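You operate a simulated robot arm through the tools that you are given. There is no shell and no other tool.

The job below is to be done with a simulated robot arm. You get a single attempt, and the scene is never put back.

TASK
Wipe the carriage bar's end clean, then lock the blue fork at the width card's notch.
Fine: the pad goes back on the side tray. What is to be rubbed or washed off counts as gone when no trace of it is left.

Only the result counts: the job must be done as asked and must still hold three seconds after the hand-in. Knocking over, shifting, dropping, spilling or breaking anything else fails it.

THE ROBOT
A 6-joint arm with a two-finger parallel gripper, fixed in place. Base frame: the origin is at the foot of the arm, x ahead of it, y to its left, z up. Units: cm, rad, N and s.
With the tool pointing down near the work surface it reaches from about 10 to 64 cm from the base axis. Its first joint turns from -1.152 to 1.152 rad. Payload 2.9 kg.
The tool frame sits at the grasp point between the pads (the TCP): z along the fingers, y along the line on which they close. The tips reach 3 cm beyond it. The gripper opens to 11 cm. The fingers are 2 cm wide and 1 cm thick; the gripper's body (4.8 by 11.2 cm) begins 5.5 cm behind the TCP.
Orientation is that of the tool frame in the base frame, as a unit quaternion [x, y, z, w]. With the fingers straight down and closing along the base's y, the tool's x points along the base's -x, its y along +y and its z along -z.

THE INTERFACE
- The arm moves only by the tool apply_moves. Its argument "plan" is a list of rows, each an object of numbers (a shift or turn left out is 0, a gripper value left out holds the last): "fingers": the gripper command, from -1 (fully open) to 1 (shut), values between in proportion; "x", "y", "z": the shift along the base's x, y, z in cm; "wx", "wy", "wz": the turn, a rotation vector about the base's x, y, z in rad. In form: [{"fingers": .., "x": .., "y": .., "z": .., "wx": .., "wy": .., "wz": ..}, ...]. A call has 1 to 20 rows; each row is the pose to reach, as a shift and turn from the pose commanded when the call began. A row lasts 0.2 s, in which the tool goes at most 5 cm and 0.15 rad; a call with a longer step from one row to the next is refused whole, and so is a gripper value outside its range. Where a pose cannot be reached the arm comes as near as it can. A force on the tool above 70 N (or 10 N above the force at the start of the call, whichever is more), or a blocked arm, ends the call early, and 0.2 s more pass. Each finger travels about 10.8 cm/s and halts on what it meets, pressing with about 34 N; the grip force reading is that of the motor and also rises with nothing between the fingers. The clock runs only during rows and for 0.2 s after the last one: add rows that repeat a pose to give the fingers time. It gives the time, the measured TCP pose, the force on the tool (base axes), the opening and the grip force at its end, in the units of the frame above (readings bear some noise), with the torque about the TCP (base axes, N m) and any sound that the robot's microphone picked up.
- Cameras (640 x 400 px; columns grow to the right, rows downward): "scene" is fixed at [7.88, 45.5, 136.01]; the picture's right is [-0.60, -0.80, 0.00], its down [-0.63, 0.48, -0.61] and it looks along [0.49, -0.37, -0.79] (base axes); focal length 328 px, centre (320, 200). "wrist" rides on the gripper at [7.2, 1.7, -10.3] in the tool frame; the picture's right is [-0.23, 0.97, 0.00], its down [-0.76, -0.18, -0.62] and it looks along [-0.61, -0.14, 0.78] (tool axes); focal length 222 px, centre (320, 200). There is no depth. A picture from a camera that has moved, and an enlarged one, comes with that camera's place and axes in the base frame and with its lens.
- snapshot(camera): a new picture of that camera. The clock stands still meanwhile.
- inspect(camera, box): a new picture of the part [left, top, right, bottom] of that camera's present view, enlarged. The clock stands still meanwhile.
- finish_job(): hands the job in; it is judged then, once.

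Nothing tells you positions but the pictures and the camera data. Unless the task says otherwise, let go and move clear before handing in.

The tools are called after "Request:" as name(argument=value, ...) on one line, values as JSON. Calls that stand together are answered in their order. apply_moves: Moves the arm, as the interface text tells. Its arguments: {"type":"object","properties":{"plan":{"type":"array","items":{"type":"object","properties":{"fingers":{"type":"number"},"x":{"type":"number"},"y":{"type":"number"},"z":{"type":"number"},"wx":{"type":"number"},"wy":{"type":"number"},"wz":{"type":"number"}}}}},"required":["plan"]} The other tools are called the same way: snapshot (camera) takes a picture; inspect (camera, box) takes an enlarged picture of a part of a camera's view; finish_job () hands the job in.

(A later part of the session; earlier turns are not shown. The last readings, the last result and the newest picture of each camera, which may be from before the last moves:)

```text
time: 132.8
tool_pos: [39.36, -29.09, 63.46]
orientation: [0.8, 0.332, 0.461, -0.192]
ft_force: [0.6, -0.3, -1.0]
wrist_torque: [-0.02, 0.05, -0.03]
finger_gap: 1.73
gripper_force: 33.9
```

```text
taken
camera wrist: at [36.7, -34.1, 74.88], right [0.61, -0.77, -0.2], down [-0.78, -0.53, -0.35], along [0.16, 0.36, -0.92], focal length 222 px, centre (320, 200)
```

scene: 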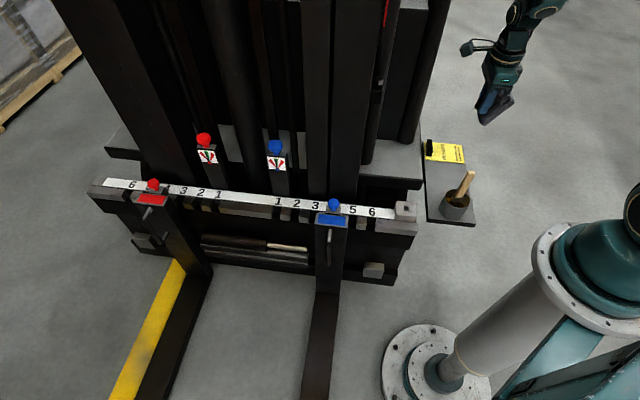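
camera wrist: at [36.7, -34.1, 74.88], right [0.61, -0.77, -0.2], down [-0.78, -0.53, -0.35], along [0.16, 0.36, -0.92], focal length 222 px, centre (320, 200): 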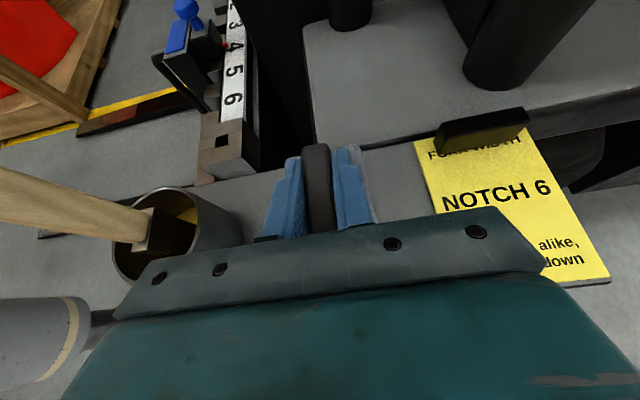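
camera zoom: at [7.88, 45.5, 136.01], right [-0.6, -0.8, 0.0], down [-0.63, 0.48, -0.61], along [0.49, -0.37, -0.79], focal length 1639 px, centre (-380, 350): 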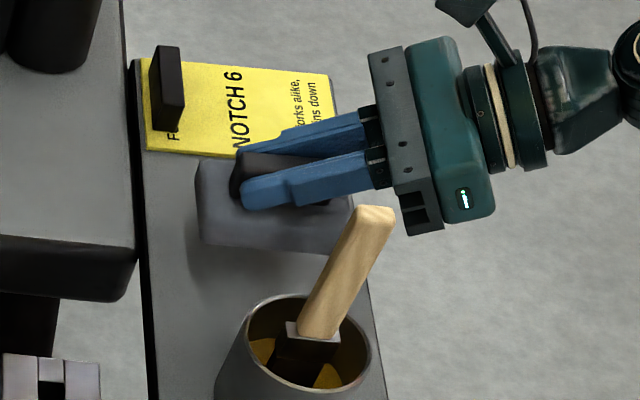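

Pad is level above the tray, between card and pot. Lowering slowly the last centimetres.

Request:
apply_moves(plan=[{"fingers": 1, "z": -0.7}, {"z": -1.4}, {"z": -2.0}, {"z": -2.4}, {"z": -2.4}])

Request:
inspect(camera="scene", box=[425, 150, 485, 190])

Request:
inspect(camera="wrist", box=[220, 120, 420, 245])

```text
time: 134.0
tool_pos: [39.29, -29.06, 60.97]
orientation: [0.801, 0.331, 0.462, -0.191]
ft_force: [0.0, 0.4, -0.4]
wrist_torque: [0.05, 0.02, -0.05]
finger_gap: 1.72
gripper_force: 34.4
```

```text
10.00 times, centred on (455, 170) of scene
camera zoom: at [7.88, 45.5, 136.01], right [-0.6, -0.8, 0.0], down [-0.63, 0.48, -0.61], along [0.49, -0.37, -0.79], focal length 3278 px, centre (-1030, 500)
```

zoom: 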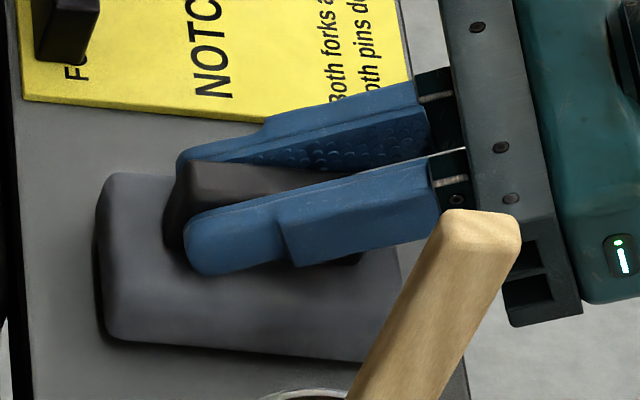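

```text
3.20 times, centred on (320, 182) of wrist
camera zoom: at [36.78, -34.11, 72.36], right [0.61, -0.77, -0.2], down [-0.78, -0.53, -0.35], along [0.16, 0.36, -0.92], focal length 711 px, centre (320, 256)
```

zoom: 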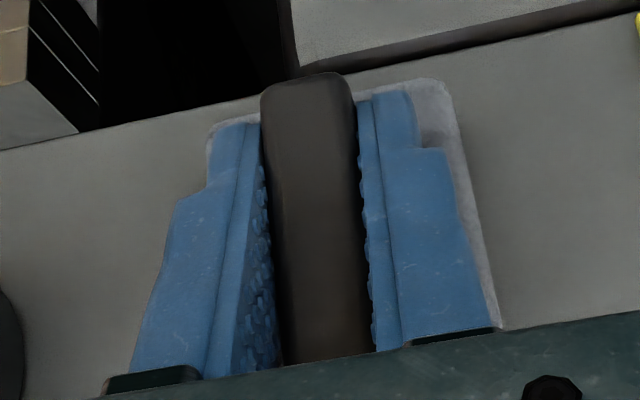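

Request:
apply_moves(plan=[{"fingers": 1, "z": -0.1}, {"fingers": 1, "z": -0.22}, {"fingers": 1, "z": -0.22}, {"fingers": 0.6, "z": -0.22}, {"fingers": 0.1, "z": -0.22}, {"fingers": 0.1, "z": -0.22}, {"fingers": 0.1, "z": -0.22}])

Request:
apply_moves(plan=[{"fingers": 0.1, "z": 0.4}, {"z": 1.2}, {"z": 3}, {"z": 6}, {"z": 10}, {"z": 14}, {"z": 18}, {"z": 21}, {"z": 21}])

Request:
inspect(camera="scene", box=[410, 130, 490, 210])

Request:
snapshot(camera="wrist")

```text
time: 135.6
tool_pos: [39.3, -29.01, 60.78]
orientation: [0.8, 0.331, 0.462, -0.191]
ft_force: [-0.9, 0.0, -0.1]
wrist_torque: [-0.03, 0.0, -0.02]
finger_gap: 4.94
gripper_force: 0.1
```

```text
time: 137.6
tool_pos: [39.4, -28.85, 81.86]
orientation: [0.8, 0.331, 0.462, -0.191]
ft_force: [0.7, -0.2, 0.8]
wrist_torque: [0.0, -0.02, 0.0]
finger_gap: 4.92
gripper_force: 0.1
```

```text
5.00 times, centred on (450, 170) of scene
camera zoom: at [7.88, 45.5, 136.01], right [-0.6, -0.8, 0.0], down [-0.63, 0.48, -0.61], along [0.49, -0.37, -0.79], focal length 1639 px, centre (-330, 350)
```

zoom: 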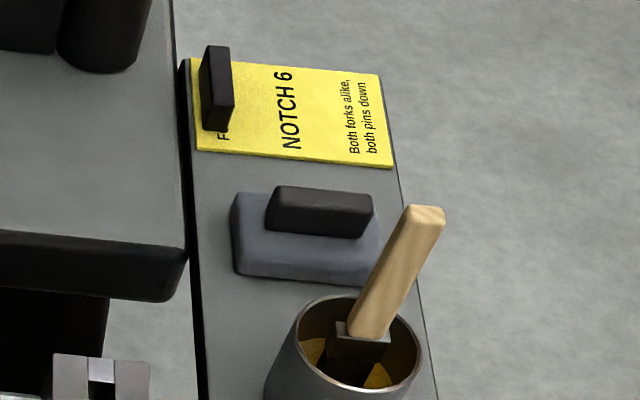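

```text
taken
camera wrist: at [36.8, -33.84, 93.38], right [0.61, -0.77, -0.2], down [-0.78, -0.52, -0.35], along [0.16, 0.36, -0.92], focal length 222 px, centre (320, 200)
```

wrist: 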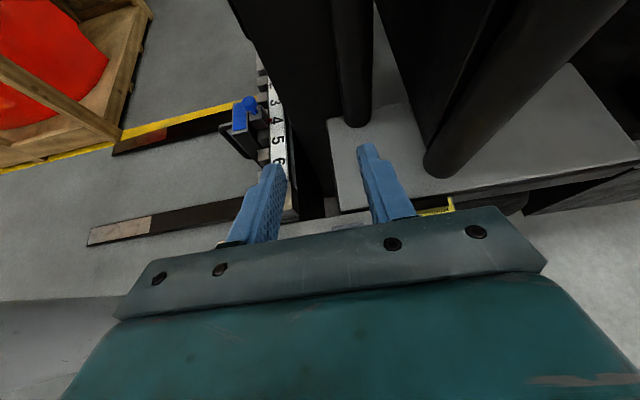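

The pad is back on the side tray. Next: un-tilt and head for the blue fork's pin knob, estimated near (51.4, 7.7, 59.5). First I'll straighten the tool.

Request:
apply_moves(plan=[{"fingers": 0, "wx": -0.08, "wy": 0.08}, {"wx": -0.18, "wy": 0.18, "z": 1}, {"wx": -0.28, "wy": 0.28, "z": 2}, {"wx": -0.38, "wy": 0.38, "z": 3}, {"wx": -0.48, "wy": 0.48, "z": 4}, {"wx": -0.58, "wy": 0.58, "z": 4}, {"wx": -0.68, "wy": 0.68, "z": 4}, {"wx": -0.7405, "wy": 0.7405, "z": 4}, {"wx": -0.7405, "wy": 0.7405, "z": 4}])

Request:
apply_moves(plan=[{"fingers": 0, "wz": 0.13, "x": -0.5, "y": 2}, {"wz": 0.26, "x": -1.2, "y": 5}, {"wz": 0.39, "x": -2, "y": 8}, {"wz": 0.52, "x": -2.8, "y": 11}, {"wz": 0.65, "x": -3.6, "y": 14}, {"wz": 0.78, "x": -4.4, "y": 17}, {"wz": 0.91, "x": -5.2, "y": 20}, {"wz": 1.04, "x": -6, "y": 23}, {"wz": 1.17, "x": -6, "y": 26}, {"wz": 1.3, "x": -5, "y": 29}, {"wz": 1.43, "x": -3.5, "y": 32}, {"wz": 1.571, "x": -2, "y": 35}, {"wz": 1.571, "x": 0, "y": 38}, {"wz": 1.571, "x": 2, "y": 41}, {"wz": 1.571, "x": 4, "y": 44}, {"wz": 1.571, "x": 4, "y": 44}])

Request:
snapshot(camera="wrist")

Request:
snapshot(camera="scene")

```text
time: 139.6
tool_pos: [39.37, -28.9, 85.8]
orientation: [0.924, 0.383, -0.001, 0.001]
ft_force: [-0.1, 0.6, -0.1]
wrist_torque: [0.0, 0.0, -0.01]
finger_gap: 5.47
gripper_force: 0.1
```

```text
time: 143.0
tool_pos: [43.54, 15.07, 85.71]
orientation: [0.383, 0.924, 0.0, 0.001]
ft_force: [-0.6, 1.0, -0.1]
wrist_torque: [-0.01, 0.03, -0.01]
finger_gap: 5.49
gripper_force: 0.0
```

```text
taken
camera wrist: at [39.52, 21.36, 96.0], right [0.85, 0.53, 0.0], down [0.41, -0.66, 0.62], along [0.33, -0.53, -0.78], focal length 222 px, centre (320, 200)
```

wrist: 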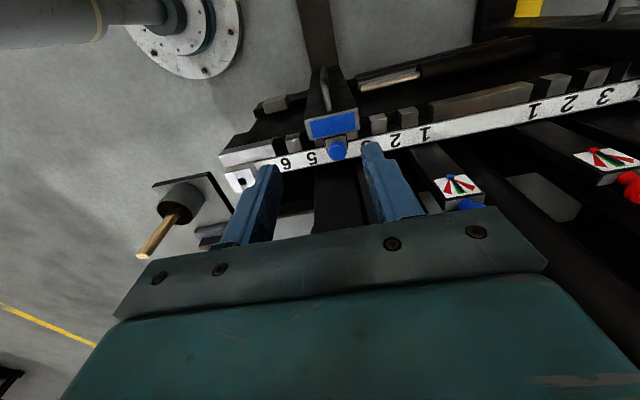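

```text
taken
```

scene: 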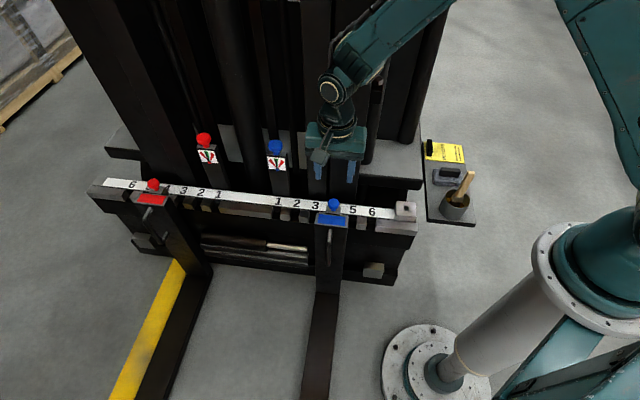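

Request:
inspect(camera="wrist", box=[220, 60, 440, 200])

Request:
inspect(camera="wrist", box=[400, 60, 640, 220])

Request:
inspect(camera="scene", box=[290, 185, 370, 235])

```text
2.86 times, centred on (330, 130) of wrist
camera zoom: at [39.52, 21.36, 96.0], right [0.85, 0.53, 0.0], down [0.41, -0.66, 0.62], along [0.33, -0.53, -0.78], focal length 635 px, centre (291, 400)
```

zoom: 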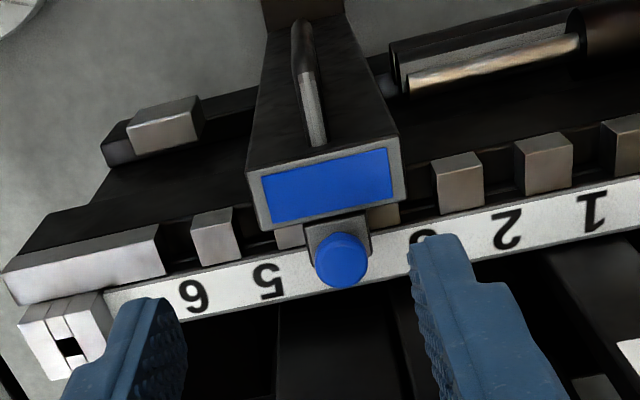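

```text
2.50 times, centred on (520, 140) of wrist
camera zoom: at [39.52, 21.36, 96.0], right [0.85, 0.53, 0.0], down [0.41, -0.66, 0.62], along [0.33, -0.53, -0.78], focal length 555 px, centre (-180, 350)
```

zoom: 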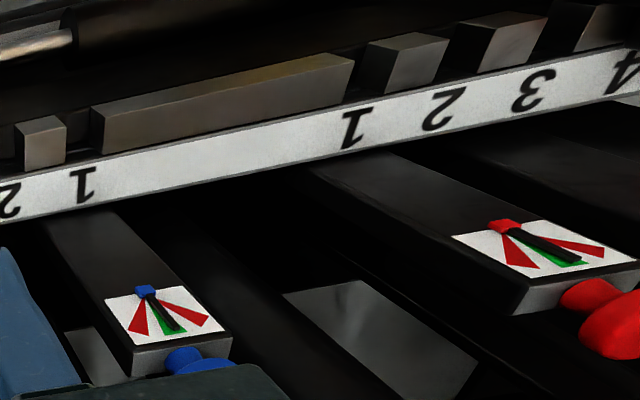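

```text
8.00 times, centred on (330, 210) of scene
camera zoom: at [7.88, 45.5, 136.01], right [-0.6, -0.8, 0.0], down [-0.63, 0.48, -0.61], along [0.49, -0.37, -0.79], focal length 2623 px, centre (240, 120)
```

zoom: 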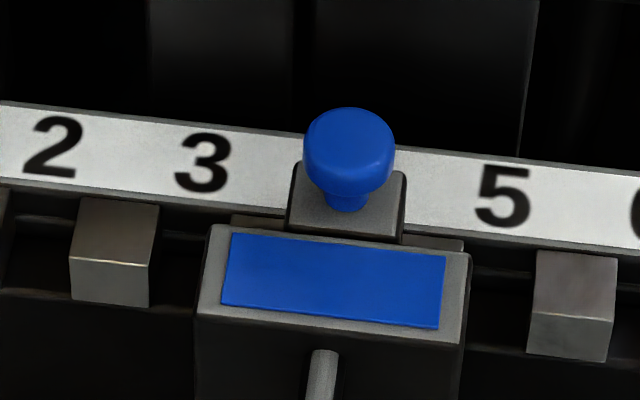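

The knob's cap is near (51.5,7.8,60.2); the mast face lies about 12 cm behind it, so a vertical approach is fine. I'll move above the knob with fingers straddling it along the bar direction.

Request:
apply_moves(plan=[{"fingers": 0, "x": 1.5, "y": -1.4, "z": -2}, {"x": 3.5, "y": -3.2, "z": -4}, {"x": 5.5, "y": -5, "z": -6}, {"x": 7, "y": -6.4, "z": -8}, {"x": 7.96, "y": -7.26, "z": -10}, {"x": 7.96, "y": -7.26, "z": -12}, {"x": 7.96, "y": -7.26, "z": -12}])

Request:
snapshot(camera="wrist")

Request:
snapshot(camera="scene")

Request:
inspect(camera="wrist", box=[240, 60, 400, 180])

```text
time: 144.6
tool_pos: [51.36, 7.67, 73.67]
orientation: [0.383, 0.924, 0.0, 0.001]
ft_force: [0.0, 0.0, -0.4]
wrist_torque: [0.01, -0.02, 0.0]
finger_gap: 5.51
gripper_force: 0.2
```

```text
taken
camera wrist: at [47.38, 14.01, 83.95], right [0.85, 0.53, 0.0], down [0.41, -0.66, 0.62], along [0.33, -0.53, -0.78], focal length 222 px, centre (320, 200)
```

wrist: 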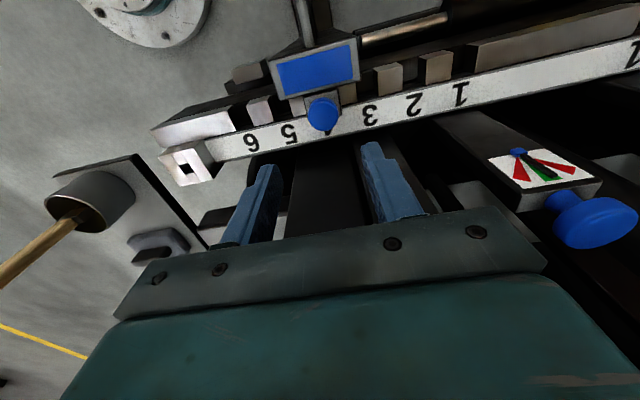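

```text
taken
```

scene: 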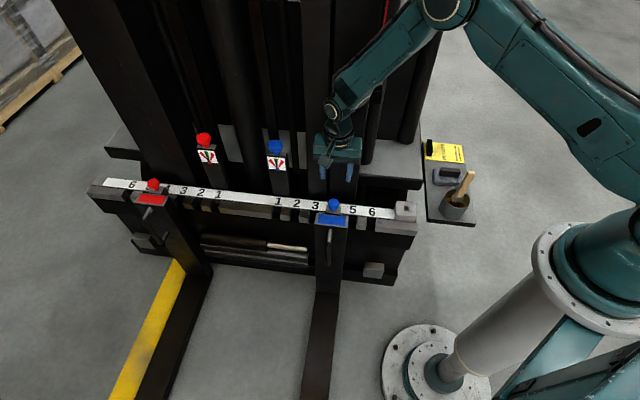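

```text
3.33 times, centred on (320, 120) of wrist
camera zoom: at [47.38, 14.01, 83.95], right [0.85, 0.53, 0.0], down [0.41, -0.66, 0.62], along [0.33, -0.53, -0.78], focal length 740 px, centre (320, 467)
```

zoom: 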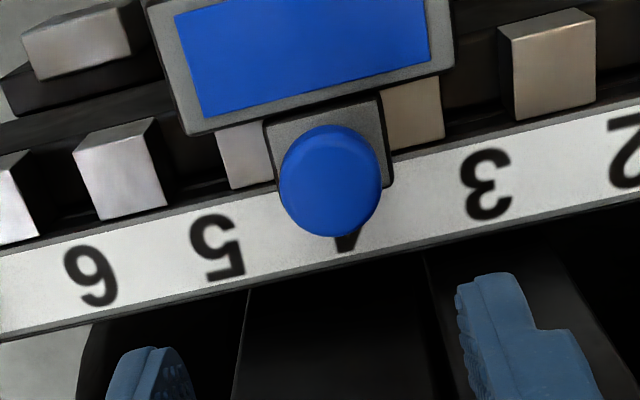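

The TCP is nearly above the knob; a 0.3 cm shift along the bar centres it. Descending in stages.

Request:
apply_moves(plan=[{"fingers": 0, "x": 0.23, "y": 0.23, "z": -2}, {"x": 0.23, "y": 0.23, "z": -5}, {"x": 0.23, "y": 0.23, "z": -7.5}, {"x": 0.23, "y": 0.23, "z": -7.5}])

Request:
inspect(camera="wrist", box=[220, 80, 420, 230])

Request:
inspect(camera="scene", box=[290, 140, 390, 240])

```text
time: 145.6
tool_pos: [51.49, 7.96, 66.34]
orientation: [0.383, 0.924, 0.0, 0.001]
ft_force: [-0.4, -0.3, 0.1]
wrist_torque: [-0.01, -0.02, 0.01]
finger_gap: 5.51
gripper_force: 0.0
```

```text
2.67 times, centred on (320, 155) of wrist
camera zoom: at [47.36, 14.18, 76.51], right [0.85, 0.53, 0.0], down [0.41, -0.66, 0.62], along [0.33, -0.53, -0.78], focal length 592 px, centre (320, 320)
```

zoom: 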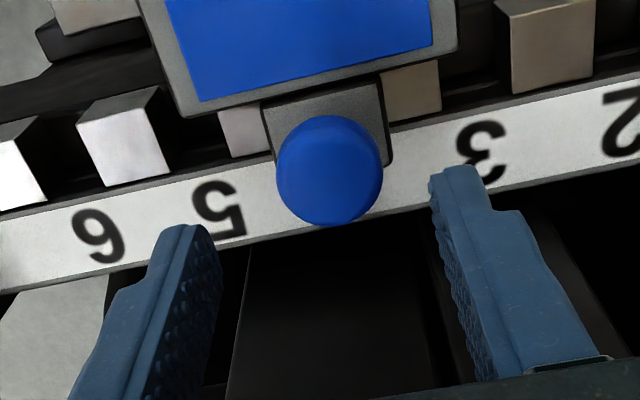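

```text
4.00 times, centred on (340, 190) of scene
camera zoom: at [7.88, 45.5, 136.01], right [-0.6, -0.8, 0.0], down [-0.63, 0.48, -0.61], along [0.49, -0.37, -0.79], focal length 1311 px, centre (240, 240)
```

zoom: 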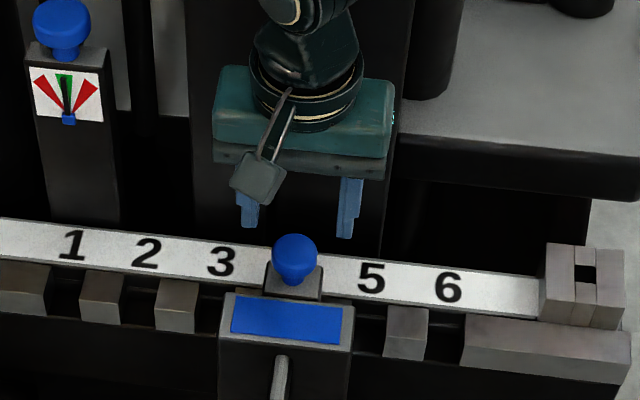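

Request:
apply_moves(plan=[{"fingers": 0, "x": 0.16, "y": 0.2, "z": -2}, {"x": 0.16, "y": 0.2, "z": -4}, {"x": 0.16, "y": 0.2, "z": -5}, {"x": 0.16, "y": 0.2, "z": -5}])

Request:
inspect(camera="wrist", box=[220, 80, 420, 230])

Request:
inspect(camera="scene", box=[300, 170, 370, 230])

```text
time: 146.6
tool_pos: [51.63, 8.17, 61.24]
orientation: [0.382, 0.924, 0.0, 0.002]
ft_force: [-0.3, 0.2, -0.5]
wrist_torque: [0.03, 0.03, -0.01]
finger_gap: 5.5
gripper_force: 0.0
```

```text
2.67 times, centred on (320, 155) of wrist
camera zoom: at [47.61, 14.38, 71.53], right [0.85, 0.53, 0.0], down [0.41, -0.66, 0.62], along [0.33, -0.53, -0.78], focal length 592 px, centre (320, 320)
```

zoom: 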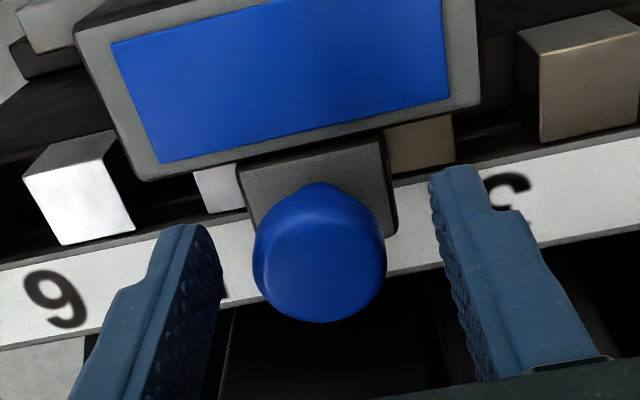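

```text
6.67 times, centred on (335, 200) of scene
camera zoom: at [7.88, 45.5, 136.01], right [-0.6, -0.8, 0.0], down [-0.63, 0.48, -0.61], along [0.49, -0.37, -0.79], focal length 2186 px, centre (220, 200)
```

zoom: 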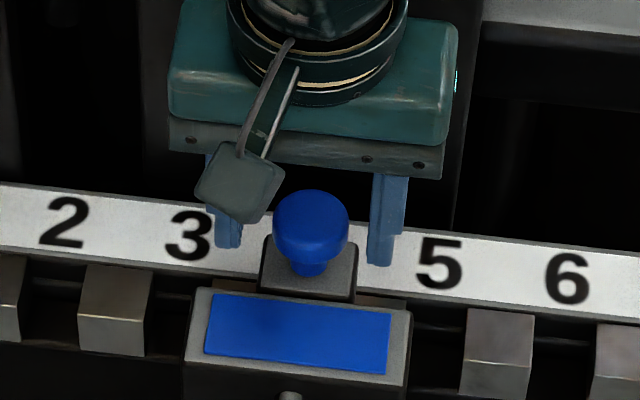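

Fingers straddle the cap with tips at its underside. Closing on the knob.

Request:
apply_moves(plan=[{"fingers": 1}, {"fingers": 1}, {"fingers": 1}, {"fingers": 1}])

Request:
inspect(camera="wrist", box=[220, 80, 420, 230])

```text
time: 147.6
tool_pos: [51.35, 7.98, 61.27]
orientation: [0.384, 0.924, -0.001, -0.001]
ft_force: [-3.8, -8.4, 0.1]
wrist_torque: [-0.17, 0.52, -0.2]
finger_gap: 3.27
gripper_force: 44.5
```

```text
2.67 times, centred on (320, 155) of wrist
camera zoom: at [47.58, 14.34, 71.52], right [0.85, 0.53, 0.0], down [0.41, -0.66, 0.62], along [0.33, -0.53, -0.78], focal length 592 px, centre (320, 320)
```

zoom: 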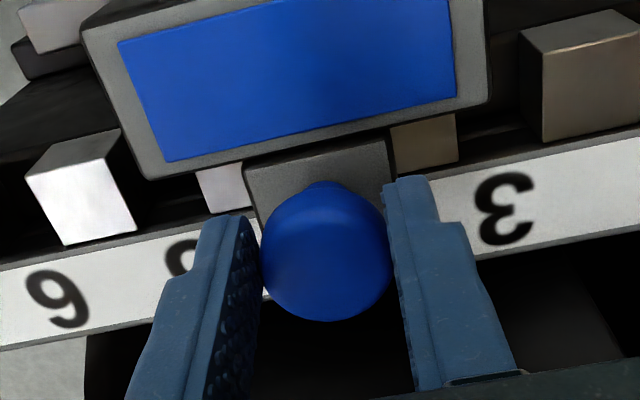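

Knob gripped. Lifting the pin slowly while watching the vertical force.

Request:
apply_moves(plan=[{"fingers": 1, "x": -0.1, "y": -0.1}, {"x": -0.12, "y": -0.12, "z": 0.2}, {"x": -0.12, "y": -0.12, "z": 0.4}, {"x": -0.12, "y": -0.12, "z": 0.6}, {"x": -0.12, "y": -0.12, "z": 0.8}, {"x": -0.12, "y": -0.12, "z": 1.0}, {"x": -0.12, "y": -0.12, "z": 1.0}])

Request:
inspect(camera="wrist", box=[220, 80, 420, 230])

Request:
inspect(camera="scene", box=[300, 170, 370, 230])

Request:
inspect(camera="scene", box=[180, 120, 300, 195])

```text
time: 149.2
tool_pos: [51.56, 8.06, 62.43]
orientation: [0.382, 0.924, 0.001, 0.0]
ft_force: [-5.0, 4.2, -0.1]
wrist_torque: [-0.03, -0.03, -0.06]
finger_gap: 3.28
gripper_force: 44.9
```

```text
2.67 times, centred on (320, 155) of wrist
camera zoom: at [47.56, 14.31, 72.68], right [0.85, 0.53, 0.0], down [0.41, -0.66, 0.62], along [0.33, -0.53, -0.78], focal length 592 px, centre (320, 320)
```

zoom: 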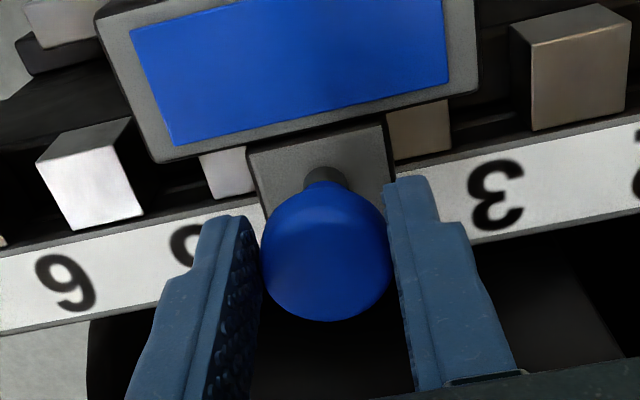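

```text
6.67 times, centred on (335, 200) of scene
camera zoom: at [7.87, 45.5, 136.01], right [-0.6, -0.8, 0.0], down [-0.63, 0.48, -0.61], along [0.49, -0.37, -0.79], focal length 2186 px, centre (220, 200)
```

zoom: 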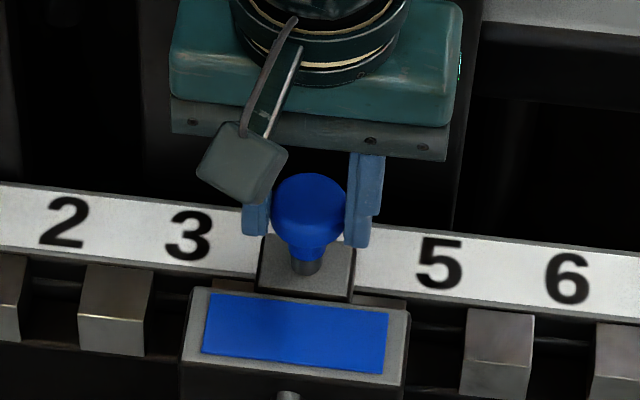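

```text
5.33 times, centred on (240, 158) of scene
camera zoom: at [7.87, 45.5, 136.01], right [-0.6, -0.8, 0.0], down [-0.63, 0.48, -0.61], along [0.49, -0.37, -0.79], focal length 1748 px, centre (747, 427)
```

zoom: 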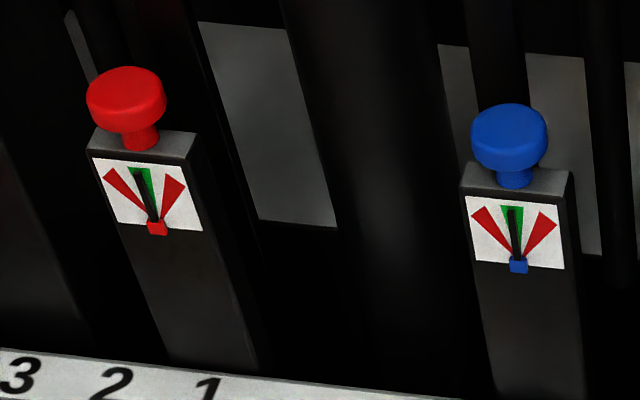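

The pin is rising with almost no resistance. I'll lift further, looking for the stop.

Request:
apply_moves(plan=[{"fingers": 1, "z": 0.25}, {"z": 0.5}, {"z": 0.75}, {"z": 1.0}, {"z": 1.0}])

Request:
inspect(camera="wrist", box=[220, 80, 420, 230])

Request:
inspect(camera="scene", box=[300, 170, 370, 230])

```text
time: 150.4
tool_pos: [51.51, 8.02, 63.33]
orientation: [0.383, 0.924, 0.001, 0.0]
ft_force: [-9.6, 7.0, -0.5]
wrist_torque: [0.26, 0.35, -0.03]
finger_gap: 3.27
gripper_force: 45.4
```

```text
2.67 times, centred on (320, 155) of wrist
camera zoom: at [47.59, 14.32, 73.6], right [0.85, 0.53, 0.0], down [0.41, -0.66, 0.62], along [0.33, -0.53, -0.78], focal length 592 px, centre (320, 320)
```

zoom: 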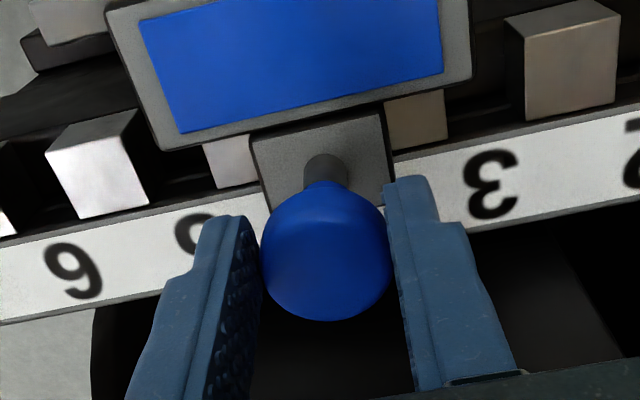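

```text
6.67 times, centred on (335, 200) of scene
camera zoom: at [7.87, 45.51, 136.01], right [-0.6, -0.8, 0.0], down [-0.63, 0.48, -0.61], along [0.49, -0.37, -0.79], focal length 2186 px, centre (220, 200)
```

zoom: 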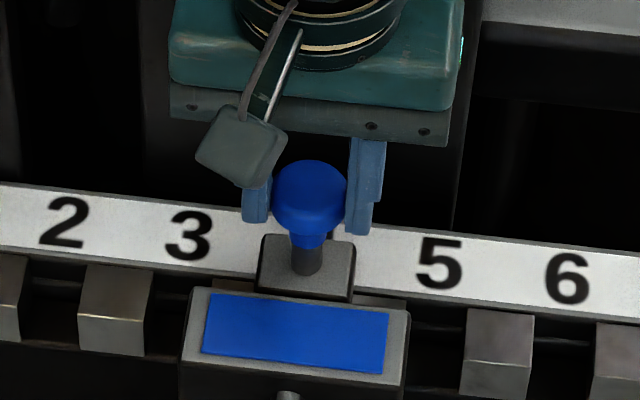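

Request:
apply_moves(plan=[{"fingers": 1, "x": -0.08, "y": 0.08, "z": 0.25}, {"x": -0.12, "y": 0.12, "z": 0.5}, {"x": -0.12, "y": 0.12, "z": 0.75}, {"x": -0.12, "y": 0.12, "z": 1.0}, {"x": -0.12, "y": 0.12, "z": 1.0}])

Request:
inspect(camera="wrist", box=[220, 80, 420, 230])

Request:
inspect(camera="scene", box=[300, 170, 370, 230])

```text
time: 151.6
tool_pos: [51.5, 8.1, 64.31]
orientation: [0.384, 0.923, 0.0, 0.002]
ft_force: [4.1, -8.0, -2.9]
wrist_torque: [-0.36, -0.27, -0.08]
finger_gap: 3.26
gripper_force: 44.9
```

```text
2.67 times, centred on (320, 155) of wrist
camera zoom: at [47.55, 14.38, 74.51], right [0.85, 0.53, 0.0], down [0.41, -0.66, 0.63], along [0.33, -0.53, -0.78], focal length 592 px, centre (320, 320)
```

zoom: 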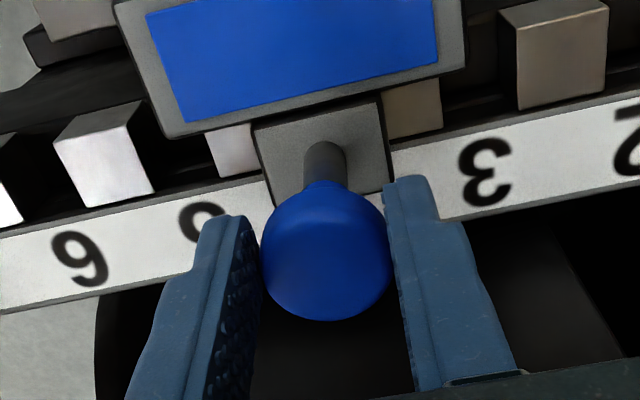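

```text
6.67 times, centred on (335, 200) of scene
camera zoom: at [7.89, 45.49, 136.02], right [-0.6, -0.8, 0.0], down [-0.63, 0.48, -0.61], along [0.49, -0.37, -0.79], focal length 2186 px, centre (220, 200)
```

zoom: 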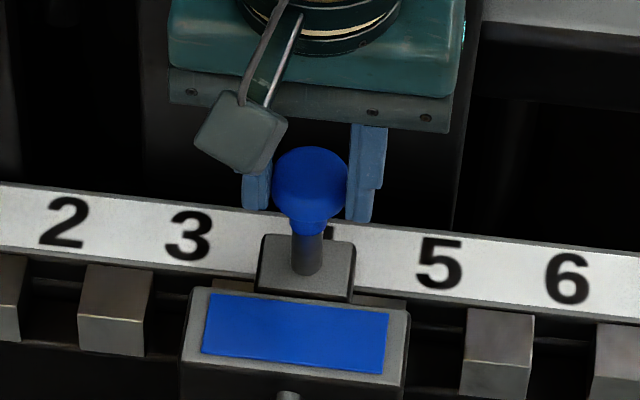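

Pin is up 3 cm with little resistance. I'll test whether the fork is free by easing it a little toward notch 5 (−b direction).

Request:
apply_moves(plan=[{"fingers": 1, "x": 0.05, "y": -0.05}, {"x": -0.05, "y": -0.15}, {"x": -0.2, "y": -0.3}, {"x": -0.35, "y": -0.45}, {"x": -0.35, "y": -0.45}])

Request:
inspect(camera="scene", box=[300, 170, 370, 230])

```text
time: 152.8
tool_pos: [51.28, 7.7, 64.35]
orientation: [0.383, 0.924, 0.0, 0.001]
ft_force: [14.9, -3.1, -18.7]
wrist_torque: [-0.11, -0.55, 0.15]
finger_gap: 3.25
gripper_force: 45.4
```

```text
6.67 times, centred on (335, 200) of scene
camera zoom: at [7.93, 45.5, 136.01], right [-0.6, -0.8, 0.0], down [-0.63, 0.48, -0.61], along [0.49, -0.37, -0.79], focal length 2186 px, centre (220, 200)
```

zoom: 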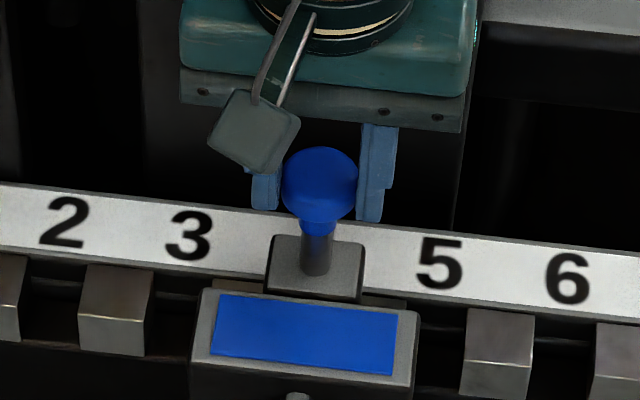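

The fork slides with the lifted pin. Continuing the slide toward notch 6 in short, slow segments.

Request:
apply_moves(plan=[{"fingers": 1, "x": -0.3, "y": -0.2}, {"x": -0.65, "y": -0.55}, {"x": -1.0, "y": -0.9}, {"x": -1.35, "y": -1.25}, {"x": -1.7, "y": -1.6}, {"x": -2.05, "y": -1.95}, {"x": -2.4, "y": -2.3}, {"x": -2.4, "y": -2.3}])

Request:
inspect(camera="scene", box=[290, 170, 410, 250])

Request:
inspect(camera="wrist", box=[200, 60, 440, 230])

```text
time: 154.6
tool_pos: [48.76, 5.63, 64.56]
orientation: [0.382, 0.924, 0.0, 0.002]
ft_force: [16.3, -5.7, -2.2]
wrist_torque: [-0.08, -0.36, 0.06]
finger_gap: 3.21
gripper_force: 45.1
```

```text
5.00 times, centred on (350, 210) of scene
camera zoom: at [7.91, 45.49, 136.01], right [-0.6, -0.8, 0.0], down [-0.63, 0.48, -0.61], along [0.49, -0.37, -0.79], focal length 1639 px, centre (170, 150)
```

zoom: 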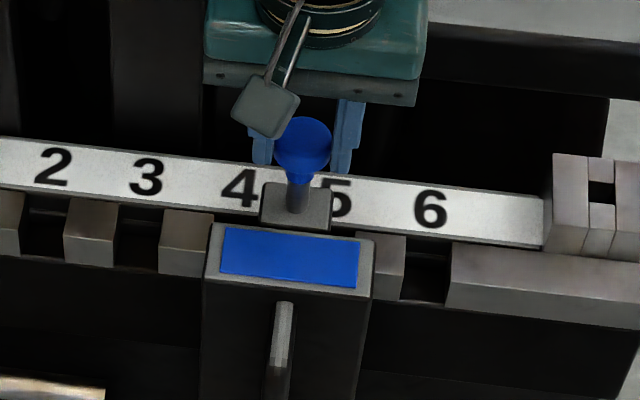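

```text
2.35 times, centred on (320, 145) of wrist
camera zoom: at [44.76, 11.8, 74.78], right [0.85, 0.53, 0.0], down [0.41, -0.66, 0.63], along [0.33, -0.53, -0.78], focal length 523 px, centre (320, 329)
```

zoom: 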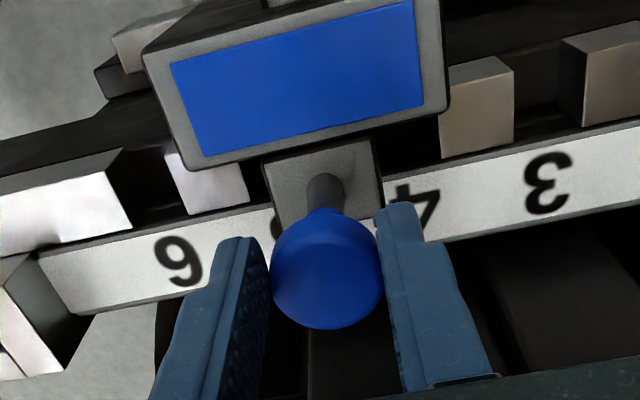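

Sliding smoothly (about 8 N). I'll continue, with a small correction square to the bar.

Request:
apply_moves(plan=[{"fingers": 1, "x": -0.2, "y": -0.4}, {"x": -0.55, "y": -0.75}, {"x": -0.9, "y": -1.1}, {"x": -1.25, "y": -1.45}, {"x": -1.6, "y": -1.8}, {"x": -1.95, "y": -2.15}, {"x": -2.3, "y": -2.5}, {"x": -2.3, "y": -2.5}])

Request:
inspect(camera="scene", box=[290, 180, 430, 290])

Request:
inspect(camera="wrist", box=[200, 60, 440, 230])

```text
time: 156.4
tool_pos: [46.28, 3.1, 64.25]
orientation: [0.383, 0.924, -0.001, -0.001]
ft_force: [-2.0, 10.1, 4.0]
wrist_torque: [0.3, -0.03, 0.11]
finger_gap: 3.23
gripper_force: 44.9
```

```text
3.64 times, centred on (360, 235) of scene
camera zoom: at [7.87, 45.51, 136.01], right [-0.6, -0.8, 0.0], down [-0.63, 0.48, -0.61], along [0.49, -0.37, -0.79], focal length 1192 px, centre (174, 73)
```

zoom: 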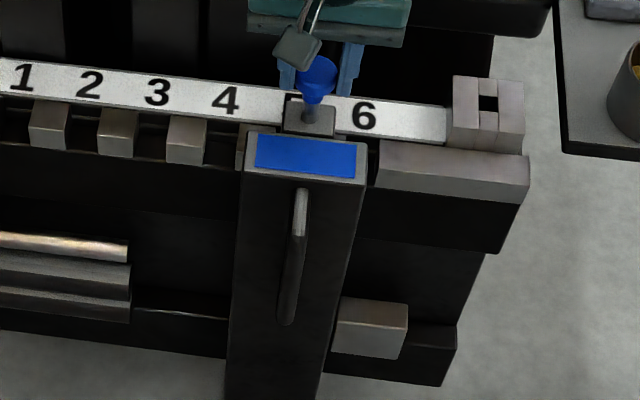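

```text
2.35 times, centred on (320, 145) of wrist
camera zoom: at [42.34, 9.29, 74.59], right [0.85, 0.53, 0.0], down [0.41, -0.66, 0.62], along [0.33, -0.53, -0.78], focal length 523 px, centre (320, 329)
```

zoom: 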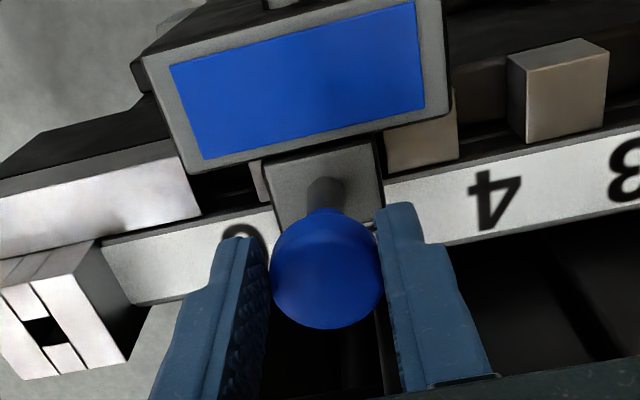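

The fork is just past notch 5 and now beside the lower block. I'll creep on in small steps, watching for resistance.

Request:
apply_moves(plan=[{"fingers": 1, "x": -0.2, "y": -0.2}, {"x": -0.4, "y": -0.4}, {"x": -0.6, "y": -0.6}, {"x": -0.6, "y": -0.6}])

Request:
inspect(camera="scene", box=[290, 180, 430, 290])

```text
time: 157.4
tool_pos: [45.76, 2.48, 64.36]
orientation: [0.382, 0.924, 0.002, -0.002]
ft_force: [-5.3, 16.1, 4.2]
wrist_torque: [0.53, 0.2, 0.2]
finger_gap: 3.22
gripper_force: 45.0
```

```text
3.64 times, centred on (360, 235) of scene
camera zoom: at [7.87, 45.52, 136.01], right [-0.6, -0.8, 0.0], down [-0.63, 0.48, -0.61], along [0.49, -0.37, -0.79], focal length 1192 px, centre (174, 73)
```

zoom: 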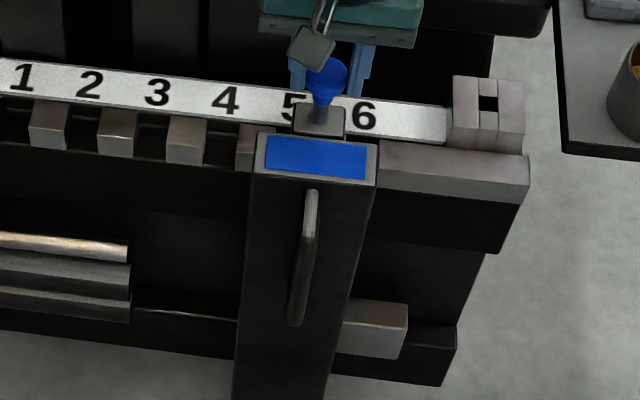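

The fork passes in front of the block freely. Notch spacing works out to 6.0 cm, so the target TCP is b≈30.1. Continuing most of the remaining way.

Request:
apply_moves(plan=[{"fingers": 1, "x": -0.4, "y": -0.2}, {"x": -0.75, "y": -0.55}, {"x": -1.1, "y": -0.9}, {"x": -1.45, "y": -1.25}, {"x": -1.8, "y": -1.6}, {"x": -2.15, "y": -1.95}, {"x": -2.5, "y": -2.3}, {"x": -2.5, "y": -2.3}])

Request:
inspect(camera="scene", box=[310, 180, 430, 280])

Request:
inspect(camera="wrist", box=[200, 60, 440, 230])

```text
time: 159.2
tool_pos: [43.27, -0.01, 64.07]
orientation: [0.384, 0.923, -0.001, 0.0]
ft_force: [4.2, 5.7, 2.0]
wrist_torque: [0.49, 0.07, 0.09]
finger_gap: 3.21
gripper_force: 45.1
```

```text
4.00 times, centred on (370, 230) of scene
camera zoom: at [7.88, 45.5, 136.01], right [-0.6, -0.8, 0.0], down [-0.63, 0.48, -0.61], along [0.49, -0.37, -0.79], focal length 1311 px, centre (120, 80)
```

zoom: 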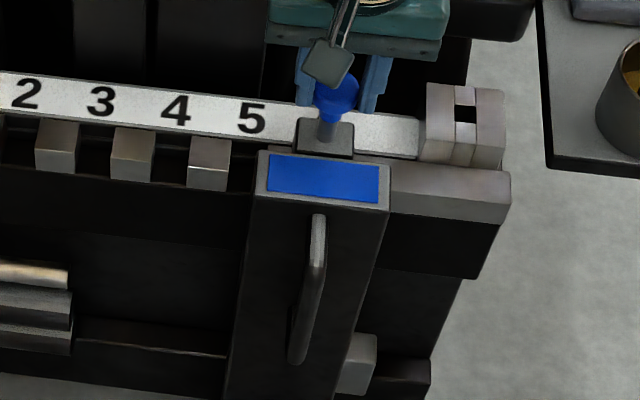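

```text
2.35 times, centred on (320, 145) of wrist
camera zoom: at [39.29, 6.29, 74.45], right [0.85, 0.53, 0.0], down [0.41, -0.66, 0.62], along [0.33, -0.53, -0.78], focal length 523 px, centre (320, 329)
```

zoom: 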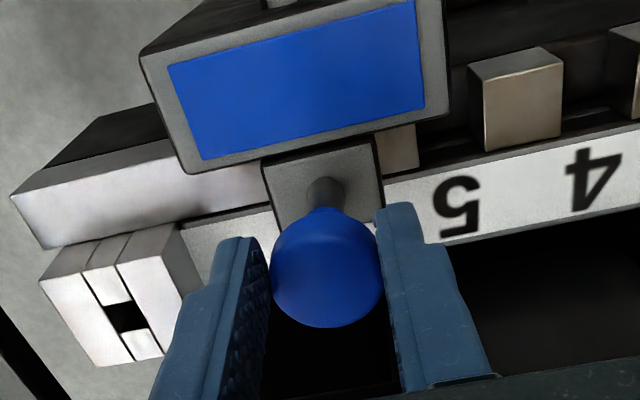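

Very near notch 6. I'll compare hook position against numerals at high zoom for exact alignment.

Request:
inspect(camera="scene", box=[330, 190, 410, 240])

Request:
inspect(camera="wrist", box=[260, 80, 440, 180])

```text
8.00 times, centred on (370, 215) of scene
camera zoom: at [7.88, 45.5, 136.01], right [-0.6, -0.8, 0.0], down [-0.63, 0.48, -0.61], along [0.49, -0.37, -0.79], focal length 2623 px, centre (-80, 80)
```

zoom: 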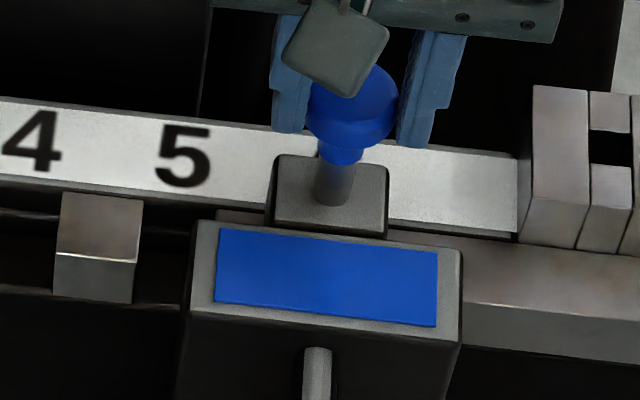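

```text
3.56 times, centred on (350, 130) of wrist
camera zoom: at [39.29, 6.29, 74.45], right [0.85, 0.53, 0.0], down [0.41, -0.66, 0.62], along [0.33, -0.53, -0.78], focal length 790 px, centre (213, 449)
```

zoom: 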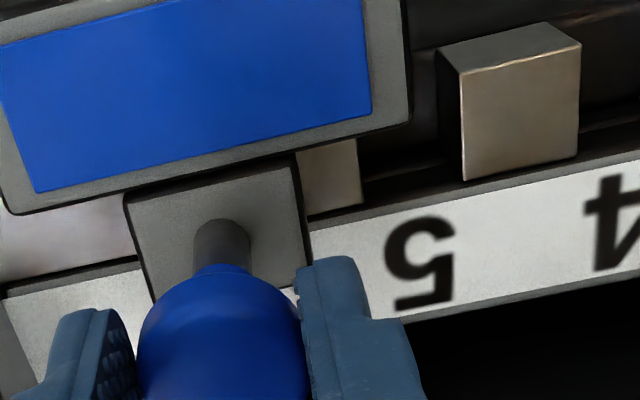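

Comparing with the original view at notch 4, about 0.5 cm remains. I'll move that last bit and re-check.

Request:
apply_moves(plan=[{"fingers": 1, "x": -0.18, "y": -0.18}, {"x": -0.36, "y": -0.36}, {"x": -0.36, "y": -0.36}, {"x": -0.36, "y": -0.36}])

Request:
inspect(camera="scene", box=[330, 190, 410, 240])

Request:
inspect(camera="wrist", box=[220, 80, 420, 230])

```text
time: 160.2
tool_pos: [42.97, -0.31, 64.3]
orientation: [0.383, 0.924, 0.0, 0.001]
ft_force: [4.6, 5.9, 2.8]
wrist_torque: [0.1, -0.23, 0.17]
finger_gap: 3.21
gripper_force: 44.9
```

```text
8.00 times, centred on (370, 215) of scene
camera zoom: at [7.88, 45.51, 136.01], right [-0.6, -0.8, 0.0], down [-0.63, 0.48, -0.61], along [0.49, -0.37, -0.79], focal length 2623 px, centre (-80, 80)
```

zoom: 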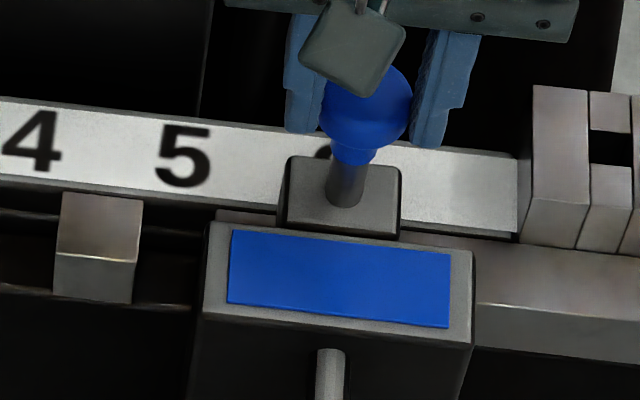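

```text
2.67 times, centred on (320, 155) of wrist
camera zoom: at [38.96, 5.95, 74.55], right [0.85, 0.53, 0.0], down [0.41, -0.66, 0.62], along [0.33, -0.53, -0.78], focal length 592 px, centre (320, 320)
```

zoom: 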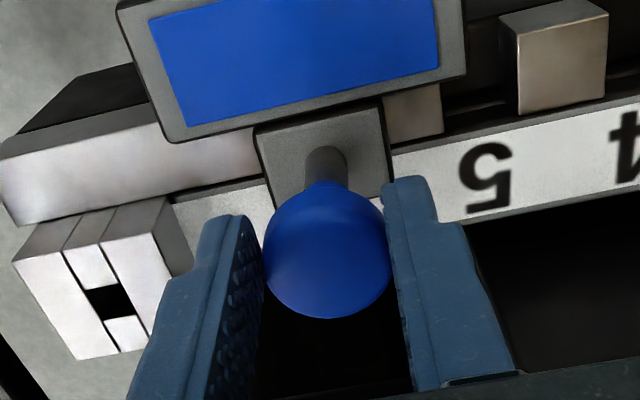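

Alignment now matches the original picture almost pixel for pixel, one notch-pair over. Lowering the pin gently.

Request:
apply_moves(plan=[{"fingers": 1, "z": -0.3}, {"z": -0.6}, {"z": -0.9}, {"z": -1.2}, {"z": -1.5}, {"z": -1.5}])

Request:
apply_moves(plan=[{"fingers": 1, "z": -0.3}, {"z": -0.6}, {"z": -0.9}, {"z": -1.2}, {"z": -1.4}, {"z": -1.4}])

Request:
inspect(camera="scene", box=[330, 190, 410, 240])

Request:
inspect(camera="wrist", box=[220, 80, 420, 230])

```text
time: 161.6
tool_pos: [42.87, -0.43, 62.96]
orientation: [0.382, 0.924, -0.001, 0.001]
ft_force: [5.8, 2.4, -0.5]
wrist_torque: [-0.02, -0.32, 0.03]
finger_gap: 3.2
gripper_force: 44.9
```

```text
time: 163.0
tool_pos: [42.94, -0.38, 61.6]
orientation: [0.383, 0.924, 0.001, 0.0]
ft_force: [0.5, 9.3, 24.9]
wrist_torque: [-0.02, -0.24, -0.01]
finger_gap: 3.2
gripper_force: 44.5
```

```text
8.00 times, centred on (370, 215) of scene
camera zoom: at [7.84, 45.51, 136.01], right [-0.6, -0.8, 0.0], down [-0.63, 0.48, -0.61], along [0.49, -0.37, -0.79], focal length 2623 px, centre (-80, 80)
```

zoom: 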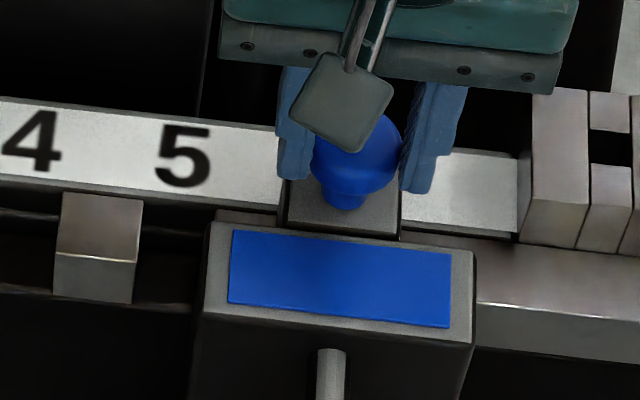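

```text
2.67 times, centred on (320, 155) of wrist
camera zoom: at [38.94, 5.9, 71.77], right [0.85, 0.53, 0.0], down [0.41, -0.66, 0.62], along [0.33, -0.53, -0.78], focal length 592 px, centre (320, 320)
```

zoom: 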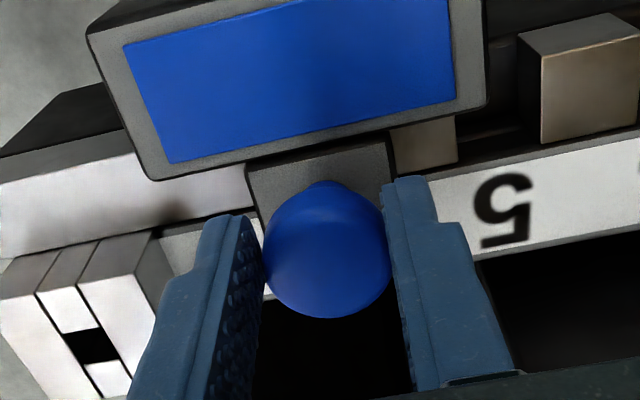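

The pin has gone down fully (25 N as it bottoms). I'll open the fingers and check the knob sits at its original height.

Request:
apply_moves(plan=[{"fingers": 1, "z": 0.1}, {"fingers": 0.5, "z": 0.1}, {"fingers": 0, "z": 0.1}, {"fingers": 0, "z": 0.1}, {"fingers": 0, "z": 0.1}])

Request:
inspect(camera="scene", box=[330, 190, 410, 240])

Request:
inspect(camera="wrist", box=[220, 80, 420, 230])

```text
time: 164.2
tool_pos: [42.92, -0.4, 61.53]
orientation: [0.383, 0.924, 0.0, 0.001]
ft_force: [0.1, -0.1, -0.1]
wrist_torque: [0.01, 0.01, 0.03]
finger_gap: 5.5
gripper_force: 0.1
```

```text
8.00 times, centred on (370, 215) of scene
camera zoom: at [7.88, 45.5, 136.01], right [-0.6, -0.8, 0.0], down [-0.63, 0.48, -0.61], along [0.49, -0.37, -0.79], focal length 2623 px, centre (-80, 80)
```

zoom: 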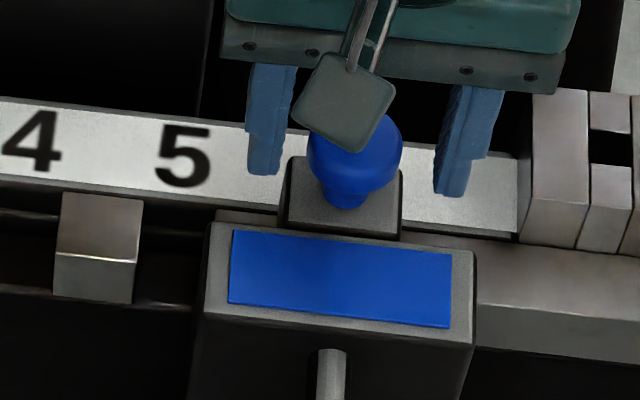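

```text
2.67 times, centred on (320, 155) of wrist
camera zoom: at [38.91, 5.86, 71.79], right [0.85, 0.53, 0.0], down [0.41, -0.66, 0.62], along [0.33, -0.53, -0.78], focal length 592 px, centre (320, 320)
```

zoom: 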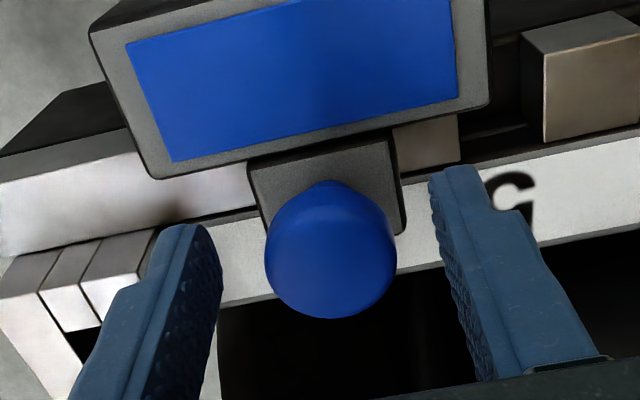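

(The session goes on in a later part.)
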